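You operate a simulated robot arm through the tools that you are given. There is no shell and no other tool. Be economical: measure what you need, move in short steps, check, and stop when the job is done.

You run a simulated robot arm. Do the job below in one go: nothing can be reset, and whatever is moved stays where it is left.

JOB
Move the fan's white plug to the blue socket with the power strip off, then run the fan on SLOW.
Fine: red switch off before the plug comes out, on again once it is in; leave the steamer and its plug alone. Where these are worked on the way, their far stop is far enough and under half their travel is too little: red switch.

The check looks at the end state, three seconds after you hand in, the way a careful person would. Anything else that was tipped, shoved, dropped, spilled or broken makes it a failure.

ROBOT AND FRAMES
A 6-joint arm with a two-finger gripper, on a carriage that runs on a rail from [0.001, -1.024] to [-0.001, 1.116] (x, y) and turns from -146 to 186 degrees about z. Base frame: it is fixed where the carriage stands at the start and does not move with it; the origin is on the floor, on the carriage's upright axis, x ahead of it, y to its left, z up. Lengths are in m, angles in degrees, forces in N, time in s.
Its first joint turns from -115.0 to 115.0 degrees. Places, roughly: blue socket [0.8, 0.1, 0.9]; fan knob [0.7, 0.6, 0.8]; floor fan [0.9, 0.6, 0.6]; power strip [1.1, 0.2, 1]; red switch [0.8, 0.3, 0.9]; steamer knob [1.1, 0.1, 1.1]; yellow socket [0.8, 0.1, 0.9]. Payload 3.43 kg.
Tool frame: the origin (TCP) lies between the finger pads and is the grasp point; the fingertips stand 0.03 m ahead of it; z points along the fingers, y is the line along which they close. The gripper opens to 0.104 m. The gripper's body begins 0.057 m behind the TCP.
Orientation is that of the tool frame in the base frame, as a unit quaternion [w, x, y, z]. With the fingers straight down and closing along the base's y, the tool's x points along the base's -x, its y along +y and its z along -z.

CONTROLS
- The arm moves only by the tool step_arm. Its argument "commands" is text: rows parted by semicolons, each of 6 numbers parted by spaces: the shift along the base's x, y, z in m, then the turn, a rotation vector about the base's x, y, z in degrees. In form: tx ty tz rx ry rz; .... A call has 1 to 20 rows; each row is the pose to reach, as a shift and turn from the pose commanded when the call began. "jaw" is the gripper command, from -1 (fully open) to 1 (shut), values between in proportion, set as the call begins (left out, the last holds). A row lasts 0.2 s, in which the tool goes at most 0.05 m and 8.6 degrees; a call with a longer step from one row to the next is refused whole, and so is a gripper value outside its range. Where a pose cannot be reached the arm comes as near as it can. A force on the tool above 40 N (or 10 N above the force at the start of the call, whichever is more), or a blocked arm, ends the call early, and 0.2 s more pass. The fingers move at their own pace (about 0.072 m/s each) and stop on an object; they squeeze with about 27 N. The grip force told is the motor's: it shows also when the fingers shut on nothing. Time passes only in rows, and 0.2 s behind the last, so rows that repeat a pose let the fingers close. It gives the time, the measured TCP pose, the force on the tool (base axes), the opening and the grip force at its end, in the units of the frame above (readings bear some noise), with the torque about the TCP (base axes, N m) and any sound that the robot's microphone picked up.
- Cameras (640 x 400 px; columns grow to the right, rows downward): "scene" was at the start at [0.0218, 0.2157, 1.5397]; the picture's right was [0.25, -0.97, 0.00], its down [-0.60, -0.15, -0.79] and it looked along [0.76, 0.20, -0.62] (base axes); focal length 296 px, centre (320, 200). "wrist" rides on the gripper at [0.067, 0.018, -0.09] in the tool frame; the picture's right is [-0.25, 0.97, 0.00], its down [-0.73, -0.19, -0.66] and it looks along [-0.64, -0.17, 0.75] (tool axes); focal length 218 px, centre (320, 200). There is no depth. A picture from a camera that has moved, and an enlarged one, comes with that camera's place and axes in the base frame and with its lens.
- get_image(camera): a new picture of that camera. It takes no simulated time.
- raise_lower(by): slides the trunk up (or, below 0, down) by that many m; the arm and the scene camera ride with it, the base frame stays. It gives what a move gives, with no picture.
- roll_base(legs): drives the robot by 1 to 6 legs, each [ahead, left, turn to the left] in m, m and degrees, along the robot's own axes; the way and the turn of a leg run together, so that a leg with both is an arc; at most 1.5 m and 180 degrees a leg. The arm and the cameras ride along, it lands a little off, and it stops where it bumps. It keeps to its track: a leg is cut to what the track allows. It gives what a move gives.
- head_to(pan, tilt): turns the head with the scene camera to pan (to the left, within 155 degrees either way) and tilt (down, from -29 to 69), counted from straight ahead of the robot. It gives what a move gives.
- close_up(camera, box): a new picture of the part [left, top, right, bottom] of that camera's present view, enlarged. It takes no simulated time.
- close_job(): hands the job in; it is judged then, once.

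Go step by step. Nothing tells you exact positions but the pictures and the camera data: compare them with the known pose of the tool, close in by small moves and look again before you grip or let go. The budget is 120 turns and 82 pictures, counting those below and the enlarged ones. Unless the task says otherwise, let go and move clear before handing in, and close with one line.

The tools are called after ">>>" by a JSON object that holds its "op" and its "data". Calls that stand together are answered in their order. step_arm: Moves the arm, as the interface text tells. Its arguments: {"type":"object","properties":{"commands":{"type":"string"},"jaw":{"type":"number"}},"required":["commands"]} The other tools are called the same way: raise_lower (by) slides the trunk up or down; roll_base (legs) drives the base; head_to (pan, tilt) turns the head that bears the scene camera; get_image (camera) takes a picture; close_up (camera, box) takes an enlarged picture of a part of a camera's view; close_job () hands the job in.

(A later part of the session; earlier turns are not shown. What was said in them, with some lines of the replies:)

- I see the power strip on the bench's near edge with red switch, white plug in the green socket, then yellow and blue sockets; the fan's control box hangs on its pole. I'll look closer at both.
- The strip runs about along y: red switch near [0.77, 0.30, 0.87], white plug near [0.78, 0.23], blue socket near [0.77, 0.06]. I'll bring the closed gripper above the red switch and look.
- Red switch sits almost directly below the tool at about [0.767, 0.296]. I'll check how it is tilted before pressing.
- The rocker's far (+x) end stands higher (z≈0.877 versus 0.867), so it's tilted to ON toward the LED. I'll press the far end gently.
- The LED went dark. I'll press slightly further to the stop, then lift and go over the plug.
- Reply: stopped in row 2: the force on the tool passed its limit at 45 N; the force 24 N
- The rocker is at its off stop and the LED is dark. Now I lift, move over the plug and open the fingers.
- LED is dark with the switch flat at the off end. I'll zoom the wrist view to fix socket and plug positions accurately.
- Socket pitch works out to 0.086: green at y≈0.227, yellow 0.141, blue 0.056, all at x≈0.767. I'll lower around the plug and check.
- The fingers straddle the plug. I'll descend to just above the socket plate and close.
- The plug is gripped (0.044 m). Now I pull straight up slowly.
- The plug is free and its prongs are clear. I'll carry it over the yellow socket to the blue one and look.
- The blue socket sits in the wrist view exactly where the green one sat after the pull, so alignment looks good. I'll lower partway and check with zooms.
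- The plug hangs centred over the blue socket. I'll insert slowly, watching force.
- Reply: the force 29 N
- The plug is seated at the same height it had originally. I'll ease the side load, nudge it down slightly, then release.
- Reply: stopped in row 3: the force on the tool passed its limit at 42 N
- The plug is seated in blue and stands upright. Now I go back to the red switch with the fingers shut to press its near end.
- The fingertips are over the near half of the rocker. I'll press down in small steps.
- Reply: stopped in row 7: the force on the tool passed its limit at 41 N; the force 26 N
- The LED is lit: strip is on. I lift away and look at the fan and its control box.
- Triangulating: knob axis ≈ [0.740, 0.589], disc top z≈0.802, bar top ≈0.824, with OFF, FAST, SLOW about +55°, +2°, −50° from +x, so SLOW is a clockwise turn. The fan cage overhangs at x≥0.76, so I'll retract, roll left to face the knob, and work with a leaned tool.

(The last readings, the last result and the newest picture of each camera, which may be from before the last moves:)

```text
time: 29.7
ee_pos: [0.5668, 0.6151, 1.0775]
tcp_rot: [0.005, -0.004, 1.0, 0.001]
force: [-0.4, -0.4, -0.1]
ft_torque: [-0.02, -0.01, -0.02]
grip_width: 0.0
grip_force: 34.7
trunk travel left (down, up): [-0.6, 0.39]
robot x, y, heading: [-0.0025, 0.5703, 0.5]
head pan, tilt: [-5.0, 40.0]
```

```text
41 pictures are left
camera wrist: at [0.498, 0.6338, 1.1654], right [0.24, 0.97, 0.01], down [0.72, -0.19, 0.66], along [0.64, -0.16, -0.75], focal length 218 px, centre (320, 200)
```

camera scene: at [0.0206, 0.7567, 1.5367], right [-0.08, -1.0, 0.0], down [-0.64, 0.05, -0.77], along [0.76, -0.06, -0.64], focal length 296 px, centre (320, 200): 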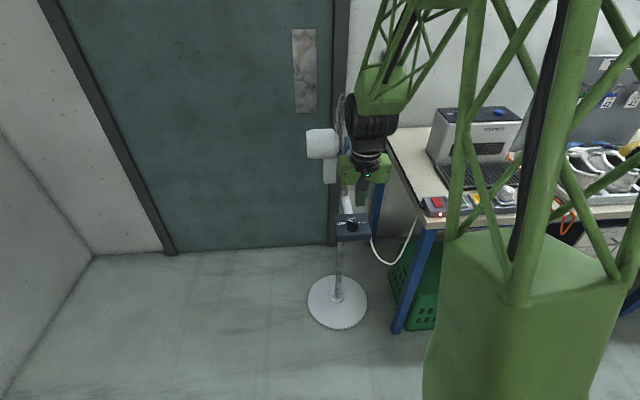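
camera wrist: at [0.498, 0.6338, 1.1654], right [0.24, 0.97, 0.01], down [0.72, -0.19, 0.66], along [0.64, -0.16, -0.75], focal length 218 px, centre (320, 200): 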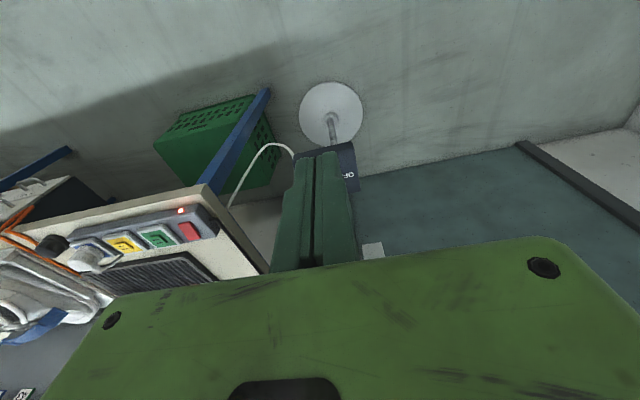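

The base now faces the fan. I'll lean the tool 30° (wrist back toward the robot), then yaw it 55° so the fingers straddle the knob's bar.

>>> {"op": "step_arm", "data": {"commands": "0 0 0 0 -8 0;0 0 0 0 -16 0;0 0 0 0 -24 0;0 0 0 0 -30 0;0 0 0 0 -30 0", "jaw": 0.2}}

>>> {"op": "step_arm", "data": {"commands": "0 0 0 0 0 8;0 0 0 0 0 16;0 0 0 0 0 24;0 0 0 0 0 32;0 0 0 0 0 40;0 0 0 0 0 48;0 0 0 0 0 55;0 0 0 0 0 55"}}

>>> {"op": "get_image", "data": {"camera": "wrist"}}

>>> {"op": "get_image", "data": {"camera": "scene"}}

```text
time: 30.9
ee_pos: [0.5646, 0.6071, 1.0755]
tcp_rot: [0.227, 0.052, 0.973, -0.008]
force: [0.9, -0.6, 0.5]
ft_torque: [-0.03, 0.08, 0.05]
grip_width: 0.0418
grip_force: 0.0
out of reach, approached as far as the arm can: row 4, 5
trunk travel left (down, up): [-0.6, 0.39]
robot x, y, heading: [-0.0028, 0.5702, 0.4]
head pan, tilt: [-5.0, 40.0]
```

```text
time: 32.7
ee_pos: [0.5677, 0.6069, 1.077]
tcp_rot: [0.215, -0.449, 0.863, 0.088]
force: [0.0, -0.3, 0.1]
ft_torque: [0.01, -0.02, 0.0]
grip_width: 0.0416
grip_force: 0.1
trunk travel left (down, up): [-0.6, 0.39]
robot x, y, heading: [-0.002, 0.5731, 0.6]
head pan, tilt: [-5.0, 40.0]
```

```text
40 pictures are left
camera wrist: at [0.4937, 0.5374, 1.1254], right [-0.66, 0.75, 0.07], down [0.33, 0.2, 0.92], along [0.68, 0.63, -0.38], focal length 218 px, centre (320, 200)
```

wrist: 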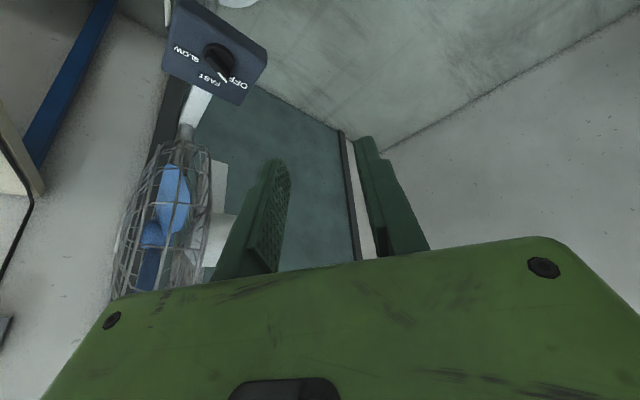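

```text
39 pictures are left
camera scene: at [0.0208, 0.7566, 1.5367], right [-0.08, -1.0, 0.0], down [-0.64, 0.05, -0.77], along [0.76, -0.06, -0.64], focal length 296 px, centre (320, 200)
```

scene: 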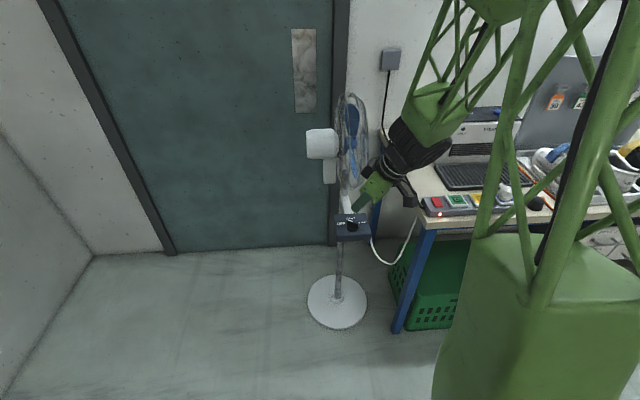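

The knob and its labels are clearly in view; the lean ended at about 27° with fingers closing across the bar's direction. I'll go down in front of the fan and then forward over the knob.

>>> {"op": "step_arm", "data": {"commands": "0 0 -0.045 0 0 0;0 0 -0.09 0 0 0;0 0 -0.135 0 0 0;0.01 -0.003 -0.17 0 0 0;0.05 -0.01 -0.177 0 0 0;0.09 -0.018 -0.177 0 0 0;0.13 -0.024 -0.177 0 0 0;0.15 -0.027 -0.177 0 0 0;0.15 -0.027 -0.177 0 0 0"}}

>>> {"op": "get_image", "data": {"camera": "wrist"}}

>>> {"op": "close_up", "data": {"camera": "scene", "box": [300, 130, 428, 250]}}

```text
time: 34.7
ee_pos: [0.7183, 0.5793, 0.8993]
tcp_rot: [0.214, -0.449, 0.863, 0.088]
force: [0.4, 0.1, -0.9]
ft_torque: [0.08, 0.01, -0.01]
grip_width: 0.0417
grip_force: 0.0
trunk travel left (down, up): [-0.6, 0.39]
robot x, y, heading: [0.0022, 0.5711, 0.5]
head pan, tilt: [-5.0, 40.0]
```

```text
38 pictures are left
camera wrist: at [0.644, 0.5097, 0.9481], right [-0.66, 0.75, 0.07], down [0.33, 0.2, 0.92], along [0.68, 0.63, -0.38], focal length 218 px, centre (320, 200)
```

wrist: 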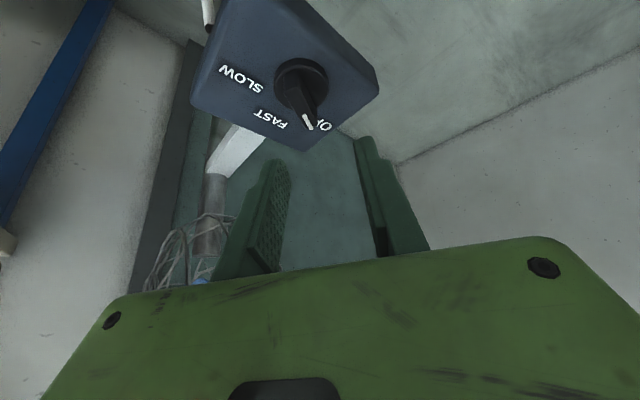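

```text
3.33 times, centred on (364, 190) of scene
camera zoom: at [0.0209, 0.7567, 1.5367], right [-0.08, -1.0, 0.0], down [-0.64, 0.05, -0.77], along [0.76, -0.06, -0.64], focal length 986 px, centre (173, 233)
```

zoom: 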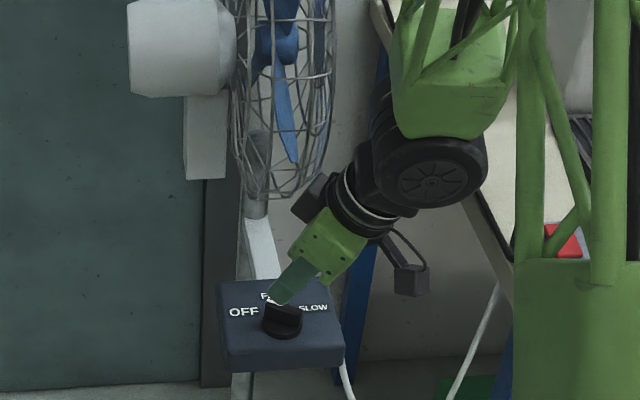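

The tool is just above the knob, roughly aligned. I'll zoom for a precise comparison of the bar and finger plane.

>>> {"op": "close_up", "data": {"camera": "wrist", "box": [200, 20, 400, 160]}}

>>> {"op": "close_up", "data": {"camera": "scene", "box": [335, 190, 405, 245]}}

```text
2.86 times, centred on (300, 90) of wrist
camera zoom: at [0.644, 0.5097, 0.9481], right [-0.66, 0.75, 0.07], down [0.33, 0.2, 0.92], along [0.68, 0.63, -0.38], focal length 624 px, centre (377, 514)
```

zoom: 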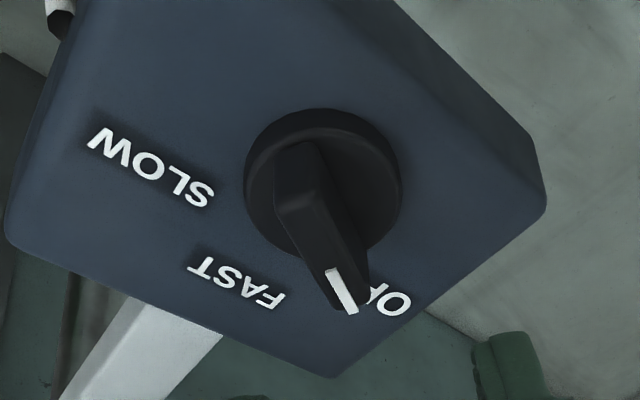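

```text
7.27 times, centred on (370, 218) of scene
camera zoom: at [0.0209, 0.7567, 1.5367], right [-0.08, -1.0, 0.0], down [-0.64, 0.05, -0.77], along [0.76, -0.06, -0.64], focal length 2151 px, centre (-44, 73)
```

zoom: 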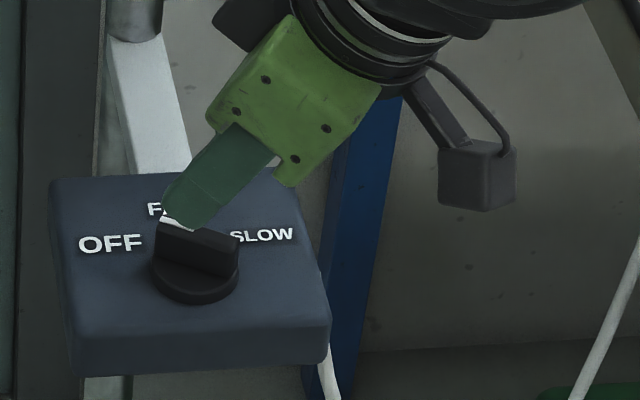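

Refined: knob axis [0.7405, 0.588], bar about 12 mm thick pointing ≈57°. I'll lower the open fingers around the bar.

>>> {"op": "step_arm", "data": {"commands": "0.0153 0 -0.015 0 0 0;0.0153 0 -0.03 0 0 0;0.0153 0 -0.045 0 0 0;0.0153 0 -0.054 0 0 0;0.0153 0 -0.06 0 0 0;0.0153 0 -0.06 0 0 0"}}

>>> {"op": "close_up", "data": {"camera": "wrist", "box": [200, 60, 440, 220]}}

>>> {"op": "close_up", "data": {"camera": "scene", "box": [335, 170, 415, 245]}}

```text
time: 36.1
ee_pos: [0.7341, 0.5791, 0.839]
tcp_rot: [0.214, -0.449, 0.863, 0.088]
force: [0.4, 0.3, -0.4]
ft_torque: [0.0, -0.03, -0.02]
grip_width: 0.0416
grip_force: 0.0
trunk travel left (down, up): [-0.6, 0.39]
robot x, y, heading: [-0.0006, 0.5706, 0.6]
head pan, tilt: [-5.0, 40.0]
```

```text
2.50 times, centred on (320, 140) of wrist
camera zoom: at [0.6587, 0.5097, 0.8876], right [-0.66, 0.75, 0.07], down [0.33, 0.2, 0.92], along [0.68, 0.63, -0.38], focal length 546 px, centre (320, 350)
```

zoom: 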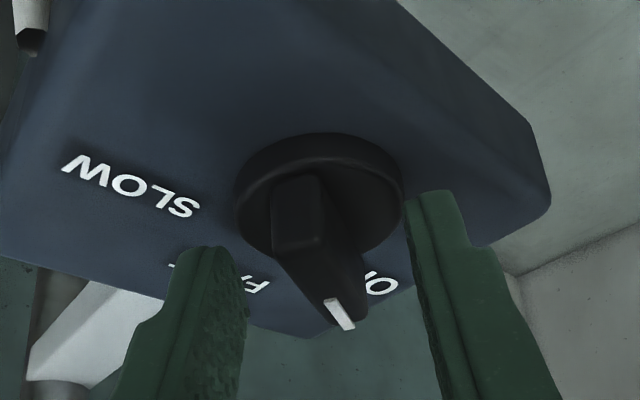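

```text
5.33 times, centred on (375, 208) of scene
camera zoom: at [0.0207, 0.7567, 1.5367], right [-0.08, -1.0, 0.0], down [-0.64, 0.05, -0.77], along [0.76, -0.06, -0.64], focal length 1578 px, centre (27, 160)
```

zoom: 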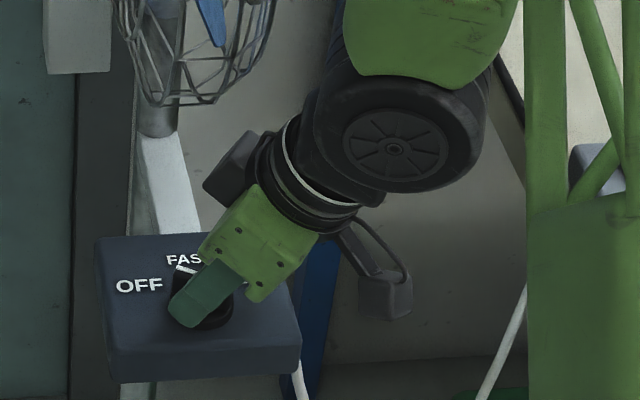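

The fingers straddle the bar and the lateral offset computes to about 1 mm. Closing now.

>>> {"op": "step_arm", "data": {"commands": "0 0 0 0 0 0;0 0 0 0 0 0;0 0 0 0 0 0", "jaw": 0.9}}

>>> {"op": "close_up", "data": {"camera": "wrist", "box": [200, 60, 440, 220]}}

>>> {"op": "close_up", "data": {"camera": "scene", "box": [335, 170, 415, 245]}}

```text
time: 36.9
ee_pos: [0.7328, 0.581, 0.8386]
tcp_rot: [0.214, -0.45, 0.863, 0.088]
force: [-8.2, 8.8, -7.7]
ft_torque: [0.8, 0.56, 0.14]
grip_width: 0.0121
grip_force: 45.1
trunk travel left (down, up): [-0.6, 0.39]
robot x, y, heading: [-0.0012, 0.5708, 0.4]
head pan, tilt: [-5.0, 40.0]
```

```text
2.50 times, centred on (320, 140) of wrist
camera zoom: at [0.6584, 0.5105, 0.8874], right [-0.66, 0.75, 0.07], down [0.33, 0.2, 0.92], along [0.68, 0.63, -0.38], focal length 546 px, centre (320, 350)
```

zoom: 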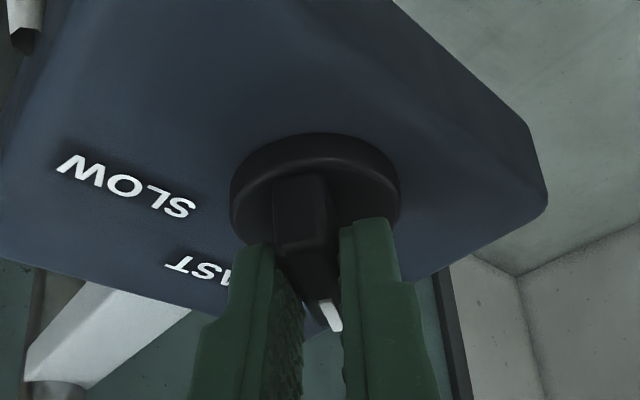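

```text
5.33 times, centred on (375, 208) of scene
camera zoom: at [0.0205, 0.7571, 1.5365], right [-0.08, -1.0, 0.0], down [-0.64, 0.05, -0.77], along [0.76, -0.06, -0.64], focal length 1578 px, centre (27, 160)
```

zoom: 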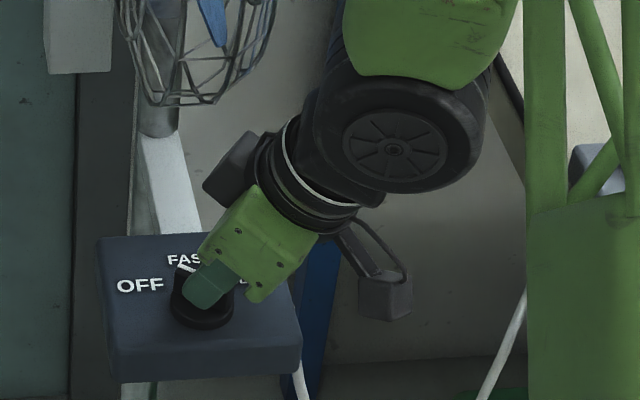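

The bar is gripped (12 mm). I'll turn clockwise about the knob axis, first half (48°), then check.

>>> {"op": "step_arm", "data": {"commands": "-0.001 0.0015 0 0 0 0;-0.0021 0.0026 0 0 0 -8;-0.003 0.0038 0 0 0 -16;-0.0037 0.0051 0 0 0 -24;-0.0042 0.0065 0 0 0 -32;-0.0045 0.008 0 0 0 -40;-0.0046 0.0095 0 0 0 -48;-0.0046 0.0095 0 0 0 -48"}}

>>> {"op": "close_up", "data": {"camera": "wrist", "box": [200, 60, 440, 220]}}

>>> {"op": "get_image", "data": {"camera": "scene"}}

```text
time: 38.2
ee_pos: [0.7295, 0.5848, 0.8393]
tcp_rot: [0.232, -0.175, 0.957, 0.021]
force: [5.4, -4.4, -7.7]
ft_torque: [0.48, 0.35, -0.05]
grip_width: 0.0118
grip_force: 44.7
trunk travel left (down, up): [-0.6, 0.39]
robot x, y, heading: [0.0, 0.5721, 0.3]
head pan, tilt: [-5.0, 40.0]
stopped in row 6: the force on the tool passed its limit at 43 N (the readings are from after the stop); the commanded pose is now the measured one
```

```text
2.50 times, centred on (320, 140) of wrist
camera zoom: at [0.6285, 0.569, 0.8875], right [-0.12, 0.99, 0.07], down [0.39, -0.02, 0.92], along [0.91, 0.14, -0.38], focal length 546 px, centre (320, 350)
```

zoom: 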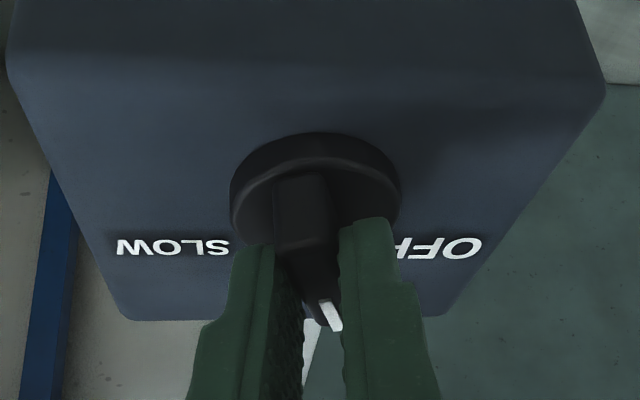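

```text
29 pictures are left
camera scene: at [0.0216, 0.756, 1.5368], right [-0.08, -1.0, 0.0], down [-0.64, 0.05, -0.77], along [0.76, -0.06, -0.64], focal length 296 px, centre (320, 200)
```

scene: 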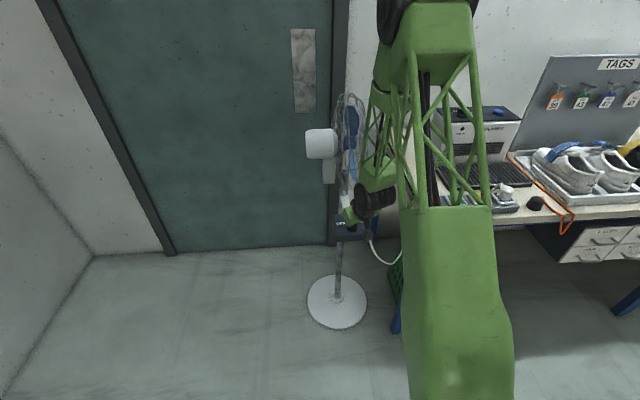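

The bar turned with the grip about 34° before a force trip; the pointer is between OFF and FAST. I continue in smaller steps around the same axis.

>>> {"op": "step_arm", "data": {"commands": "0 0 0 0 0 0;-0.0003 0.0009 0 0 0 -5;-0.0004 0.0019 0 0 0 -10;-0.0005 0.0028 0 0 0 -15;-0.0005 0.0038 0 0 0 -20;-0.0004 0.0047 0 0 0 -25;-0.0002 0.0057 0 0 0 -30;0 0.0066 0 0 0 -35;0 0.0066 0 0 0 -35"}}

>>> {"op": "close_up", "data": {"camera": "wrist", "box": [200, 60, 440, 220]}}

```text
time: 40.2
ee_pos: [0.7304, 0.59, 0.8382]
tcp_rot: [0.228, 0.122, 0.965, -0.05]
force: [17.1, -24.9, 3.3]
ft_torque: [0.2, -0.27, -0.2]
grip_width: 0.012
grip_force: 45.0
trunk travel left (down, up): [-0.6, 0.39]
robot x, y, heading: [-0.004, 0.5669, 0.3]
head pan, tilt: [-5.0, 40.0]
```

```text
2.50 times, centred on (320, 140) of wrist
camera zoom: at [0.6374, 0.6356, 0.8876], right [0.47, 0.88, 0.07], down [0.3, -0.24, 0.92], along [0.83, -0.41, -0.38], focal length 546 px, centre (320, 350)
```

zoom: 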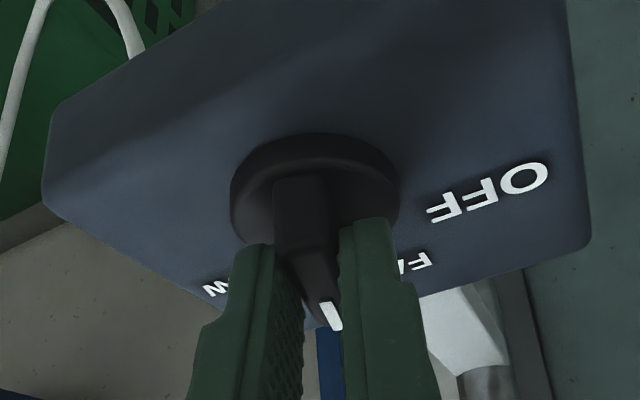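

The pointer is just past FAST (about −15°). I relieve the side load and continue the last 35° toward SLOW.

>>> {"op": "step_arm", "data": {"commands": "0.0008 -0.0014 0 0 0 0;0.0012 -0.0005 0 0 0 -5;0.0016 0.0004 0 0 0 -10;0.0021 0.0012 0 0 0 -15;0.0026 0.002 0 0 0 -20;0.0033 0.0027 0 0 0 -25;0.0039 0.0034 0 0 0 -30;0.0047 0.004 0 0 0 -35;0.0047 0.004 0 0 0 -35"}}

>>> {"op": "close_up", "data": {"camera": "wrist", "box": [200, 60, 440, 220]}}

>>> {"op": "get_image", "data": {"camera": "scene"}}

```text
time: 42.4
ee_pos: [0.7324, 0.5949, 0.8391]
tcp_rot: [0.201, 0.407, 0.883, -0.117]
force: [-4.9, -3.6, 4.8]
ft_torque: [0.18, -0.55, -0.08]
grip_width: 0.0119
grip_force: 45.1
trunk travel left (down, up): [-0.6, 0.39]
robot x, y, heading: [0.0006, 0.5683, 0.3]
head pan, tilt: [-5.0, 40.0]
stopped in row 9: the force on the tool passed its limit at 41 N (the readings are from after the stop); the commanded pose is now the measured one
```

```text
2.50 times, centred on (320, 140) of wrist
camera zoom: at [0.6833, 0.6849, 0.8876], right [0.89, 0.45, 0.07], down [0.11, -0.37, 0.92], along [0.44, -0.81, -0.38], focal length 546 px, centre (320, 350)
```

zoom: 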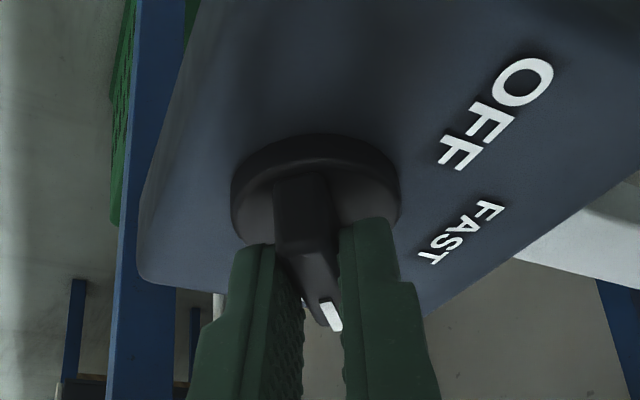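

```text
26 pictures are left
camera scene: at [0.0205, 0.7559, 1.5369], right [-0.08, -1.0, 0.0], down [-0.64, 0.05, -0.77], along [0.76, -0.06, -0.64], focal length 296 px, centre (320, 200)
```

scene: 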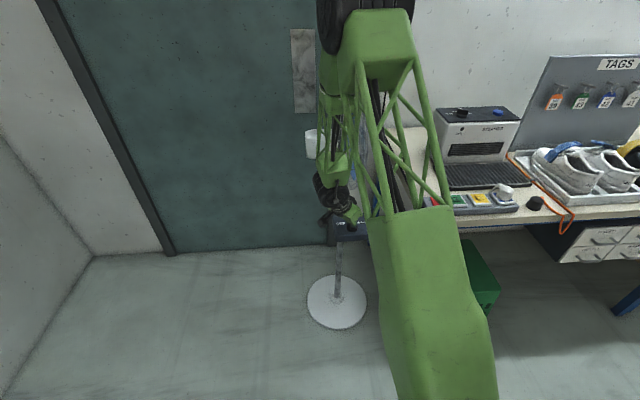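

The bar now points about −50°, covering SLOW. I'll release, back out upward, and look.

>>> {"op": "step_arm", "data": {"commands": "0 0 0 0 0 0;0 0 0 0 0 0;0 0 0 0 0 0", "jaw": 0.2}}

>>> {"op": "step_arm", "data": {"commands": "-0.002 0.002 0.015 0 0 0;-0.01 0.01 0.035 0 0 0;-0.03 0.02 0.06 0 0 0;-0.06 0.02 0.07 0 0 0;-0.06 0.02 0.07 0 0 0"}}

>>> {"op": "get_image", "data": {"camera": "wrist"}}

```text
time: 43.2
ee_pos: [0.7334, 0.5946, 0.8378]
tcp_rot: [0.2, 0.406, 0.884, -0.117]
force: [-1.0, -0.6, 0.0]
ft_torque: [0.04, -0.01, 0.01]
grip_width: 0.0415
grip_force: 0.1
trunk travel left (down, up): [-0.6, 0.39]
robot x, y, heading: [0.002, 0.5703, 0.5]
head pan, tilt: [-5.0, 40.0]
```

```text
time: 44.4
ee_pos: [0.6737, 0.6152, 0.9099]
tcp_rot: [0.202, 0.406, 0.884, -0.117]
force: [0.9, -0.3, 0.1]
ft_torque: [-0.01, -0.02, 0.01]
grip_width: 0.0415
grip_force: 0.0
trunk travel left (down, up): [-0.6, 0.39]
robot x, y, heading: [-0.002, 0.5697, 0.3]
head pan, tilt: [-5.0, 40.0]
```

```text
25 pictures are left
camera wrist: at [0.6241, 0.7052, 0.9575], right [0.89, 0.45, 0.07], down [0.11, -0.37, 0.92], along [0.44, -0.81, -0.38], focal length 218 px, centre (320, 200)
```

wrist: 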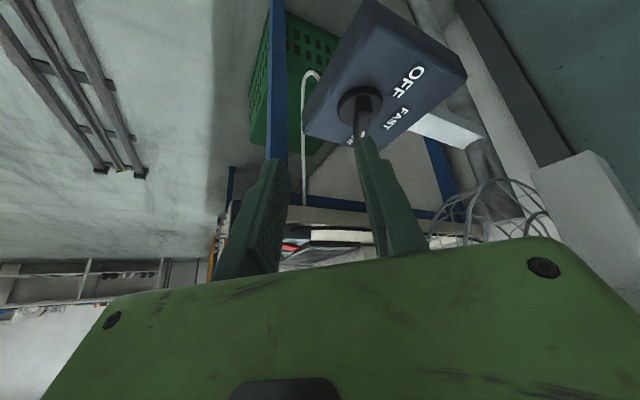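

I need an unobstructed view of the pointer; I back off further and swing the tool straight.

>>> {"op": "step_arm", "data": {"commands": "-0.03 0 0.02 0 0 8;-0.05 0 0.04 0 0 16;-0.06 0 0.06 0 0 24;-0.06 -0.005 0.08 0 0 32;-0.06 -0.01 0.1 0 0 40;-0.06 -0.02 0.11 0 0 48;-0.06 -0.02 0.11 0 0 52;-0.06 -0.02 0.11 0 0 52"}}

>>> {"op": "get_image", "data": {"camera": "wrist"}}

>>> {"op": "get_image", "data": {"camera": "scene"}}

```text
time: 46.2
ee_pos: [0.6138, 0.5961, 1.018]
tcp_rot: [0.232, -0.022, 0.972, -0.017]
force: [-0.4, 0.0, -0.3]
ft_torque: [0.01, -0.01, 0.03]
grip_width: 0.0417
grip_force: 0.0
trunk travel left (down, up): [-0.6, 0.39]
robot x, y, heading: [-0.0026, 0.5693, 0.3]
head pan, tilt: [-5.0, 40.0]
```

```text
24 pictures are left
camera wrist: at [0.5131, 0.6119, 1.067], right [0.19, 0.98, 0.07], down [0.36, -0.14, 0.92], along [0.91, -0.15, -0.38], focal length 218 px, centre (320, 200)
```

wrist: 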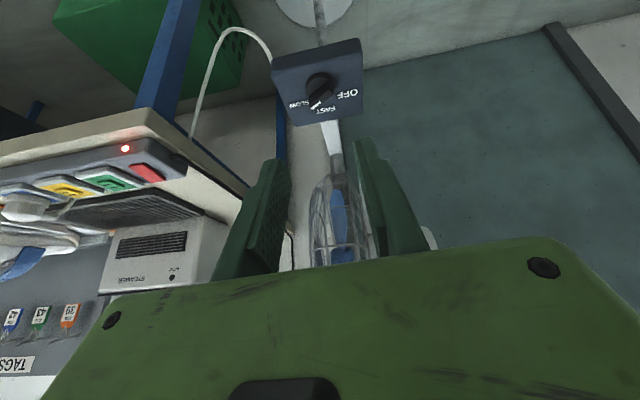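

```text
23 pictures are left
camera scene: at [0.021, 0.7562, 1.5367], right [-0.08, -1.0, 0.0], down [-0.64, 0.05, -0.77], along [0.76, -0.06, -0.64], focal length 296 px, centre (320, 200)
```

scene: 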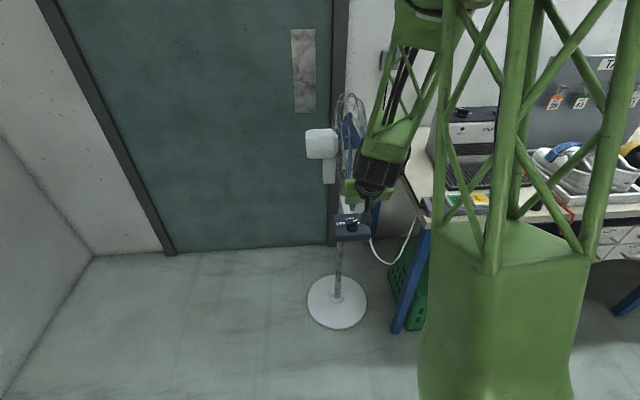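

>>> {"op": "close_up", "data": {"camera": "wrist", "box": [265, 30, 375, 130]}}

>>> {"op": "close_up", "data": {"camera": "scene", "box": [300, 80, 400, 250]}}

>>> {"op": "close_up", "data": {"camera": "scene", "box": [325, 205, 385, 245]}}

```text
4.00 times, centred on (320, 80) of wrist
camera zoom: at [0.5131, 0.6119, 1.067], right [0.19, 0.98, 0.07], down [0.36, -0.14, 0.92], along [0.91, -0.15, -0.38], focal length 873 px, centre (320, 680)
```

zoom: 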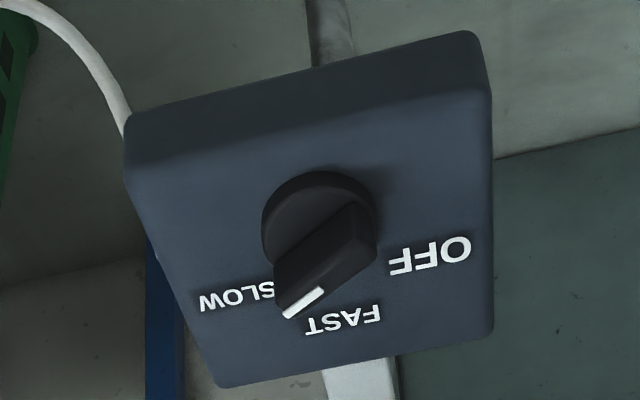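

```text
2.35 times, centred on (350, 165) of scene
camera zoom: at [0.021, 0.7562, 1.5367], right [-0.08, -1.0, 0.0], down [-0.64, 0.05, -0.77], along [0.76, -0.06, -0.64], focal length 696 px, centre (249, 282)
```

zoom: 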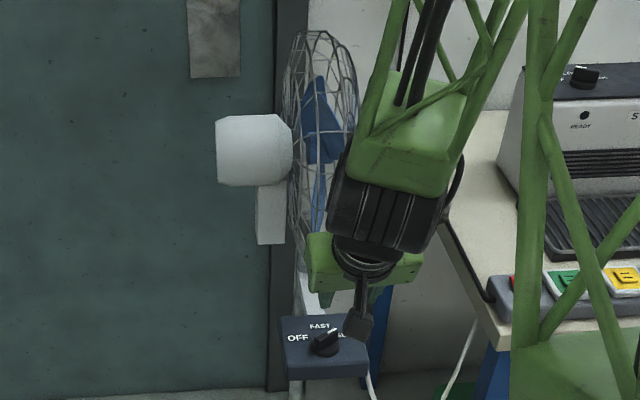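

```text
10.00 times, centred on (355, 225) of scene
camera zoom: at [0.021, 0.7562, 1.5367], right [-0.08, -1.0, 0.0], down [-0.64, 0.05, -0.77], along [0.76, -0.06, -0.64], focal length 2958 px, centre (-30, -50)
```

zoom: 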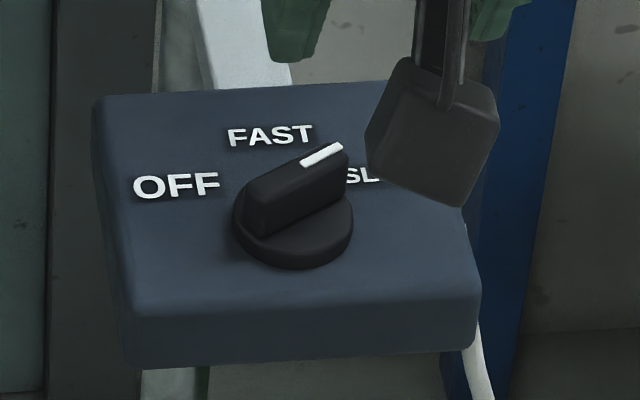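

The pointer now lies toward SLOW (about −55°). I'll check that the blades move by comparing pictures after a pause, with the tool moved out of the way.

>>> {"op": "step_arm", "data": {"commands": "-0.03 -0.04 0.02 0 0 0;-0.03 -0.08 0.04 0 0 0;-0.03 -0.12 0.05 0 0 0;-0.03 -0.16 0.06 0 0 0;-0.03 -0.16 0.06 0 0 0"}}

>>> {"op": "close_up", "data": {"camera": "scene", "box": [290, 80, 410, 250]}}

>>> {"op": "step_arm", "data": {"commands": "0 0 0 0 0 0"}}

>>> {"op": "close_up", "data": {"camera": "scene", "box": [290, 80, 410, 250]}}

>>> {"op": "close_up", "data": {"camera": "scene", "box": [325, 205, 385, 245]}}

```text
refused: row 1 steps farther than a row can; nothing moved
```

```text
2.35 times, centred on (350, 165) of scene
camera zoom: at [0.021, 0.7562, 1.5367], right [-0.08, -1.0, 0.0], down [-0.64, 0.05, -0.77], along [0.76, -0.06, -0.64], focal length 696 px, centre (249, 282)
```

zoom: 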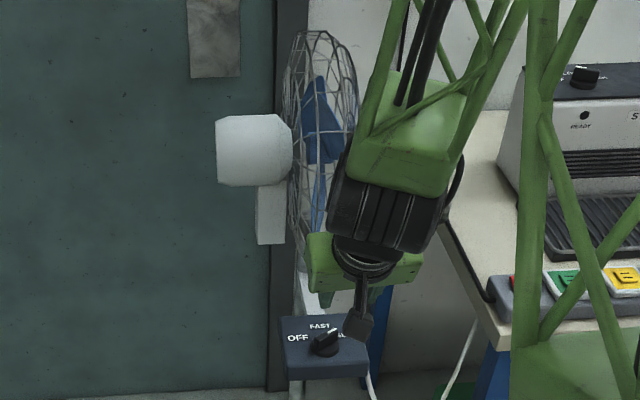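

```text
time: 46.6
ee_pos: [0.6147, 0.5948, 1.0184]
tcp_rot: [0.231, -0.023, 0.972, -0.017]
force: [-0.2, -0.2, -0.3]
ft_torque: [0.03, -0.03, -0.02]
grip_width: 0.0417
grip_force: 0.0
trunk travel left (down, up): [-0.6, 0.39]
robot x, y, heading: [0.0005, 0.5721, 0.5]
head pan, tilt: [-5.0, 40.0]
```

```text
2.35 times, centred on (350, 165) of scene
camera zoom: at [0.021, 0.7563, 1.5367], right [-0.08, -1.0, 0.0], down [-0.64, 0.05, -0.77], along [0.76, -0.06, -0.64], focal length 696 px, centre (249, 282)
```

zoom: 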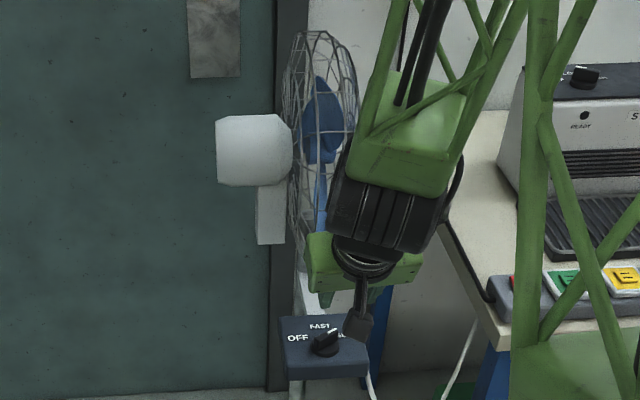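

```text
10.00 times, centred on (355, 225) of scene
camera zoom: at [0.021, 0.7563, 1.5367], right [-0.08, -1.0, 0.0], down [-0.64, 0.05, -0.77], along [0.76, -0.06, -0.64], focal length 2958 px, centre (-30, -50)
```

zoom: 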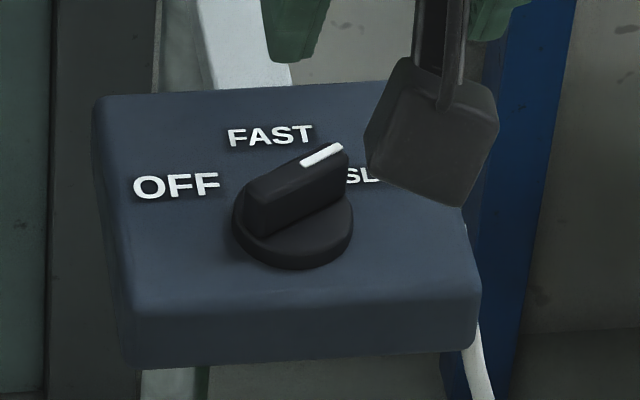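

The blades changed position, so the fan runs. I'll move the arm aside to see the pointer against the SLOW label unobstructed.

>>> {"op": "step_arm", "data": {"commands": "-0.02 -0.03 0.01 0 0 0;-0.03 -0.07 0.02 0 0 0;-0.03 -0.11 0.03 0 0 0;-0.03 -0.15 0.04 0 0 0;-0.03 -0.19 0.05 0 0 0;-0.03 -0.23 0.06 0 0 0;-0.03 -0.23 0.06 0 0 0"}}

>>> {"op": "close_up", "data": {"camera": "scene", "box": [325, 205, 385, 245]}}

>>> {"op": "get_image", "data": {"camera": "scene"}}

```text
time: 48.2
ee_pos: [0.5844, 0.3649, 1.0787]
tcp_rot: [0.233, -0.019, 0.972, -0.016]
force: [-0.3, -0.3, 0.1]
ft_torque: [0.01, 0.0, 0.04]
grip_width: 0.0416
grip_force: 0.0
trunk travel left (down, up): [-0.6, 0.39]
robot x, y, heading: [0.0019, 0.5652, 0.0]
head pan, tilt: [-5.0, 40.0]
```

```text
10.00 times, centred on (355, 225) of scene
camera zoom: at [0.0209, 0.756, 1.5367], right [-0.08, -1.0, 0.0], down [-0.64, 0.05, -0.77], along [0.76, -0.06, -0.64], focal length 2958 px, centre (-30, -50)
```

zoom: 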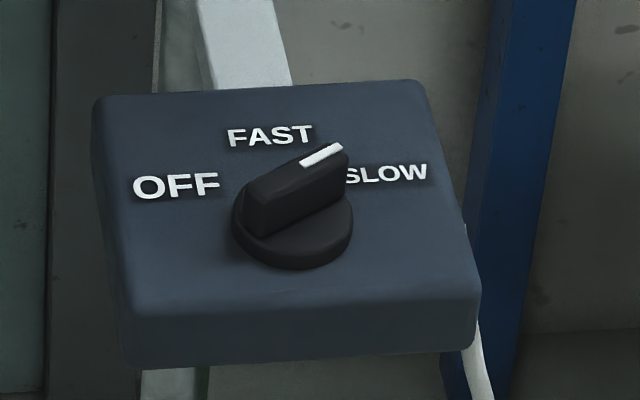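

```text
15 pictures are left
camera scene: at [0.0209, 0.756, 1.5367], right [-0.08, -1.0, 0.0], down [-0.64, 0.05, -0.77], along [0.76, -0.06, -0.64], focal length 296 px, centre (320, 200)
```

scene: 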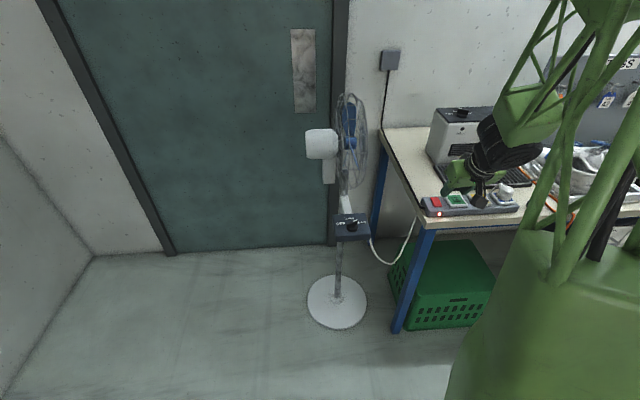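

The pointer is on SLOW and the fan is upright and running. One last check of the strip.

>>> {"op": "close_up", "data": {"camera": "scene", "box": [410, 90, 550, 240]}}

>>> {"op": "close_up", "data": {"camera": "scene", "box": [300, 80, 390, 200]}}

```text
2.67 times, centred on (480, 165) of scene
camera zoom: at [0.0209, 0.756, 1.5367], right [-0.08, -1.0, 0.0], down [-0.64, 0.05, -0.77], along [0.76, -0.06, -0.64], focal length 789 px, centre (-107, 293)
```

zoom: 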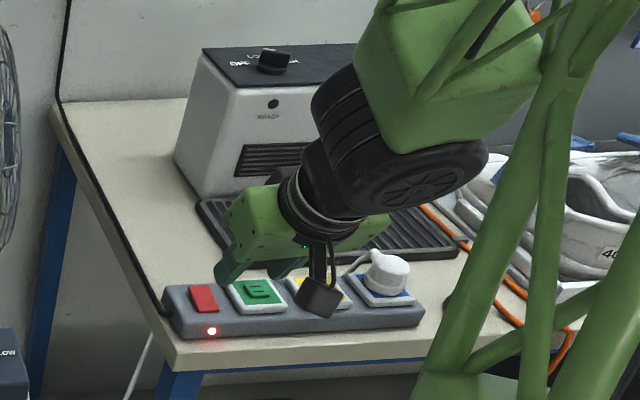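

```text
3.33 times, centred on (345, 140) of scene
camera zoom: at [0.0209, 0.756, 1.5367], right [-0.08, -1.0, 0.0], down [-0.64, 0.05, -0.77], along [0.76, -0.06, -0.64], focal length 986 px, centre (237, 400)
```

zoom: 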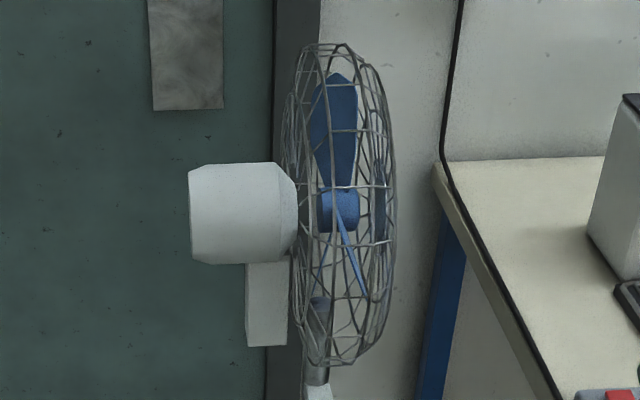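

The strip's LED is lit, the white plug sits in the blue socket, the pointer is at SLOW and the blades are turning. The gripper is open and clear, so I'm handing in.

>>> {"op": "close_job", "data": {}}

```text
The job is handed in.
```

The fan's white plug is in the blue socket (moved with the strip off), the red switch is back on, and the fan is running with its knob at SLOW. I left the steamer and its plug alone.
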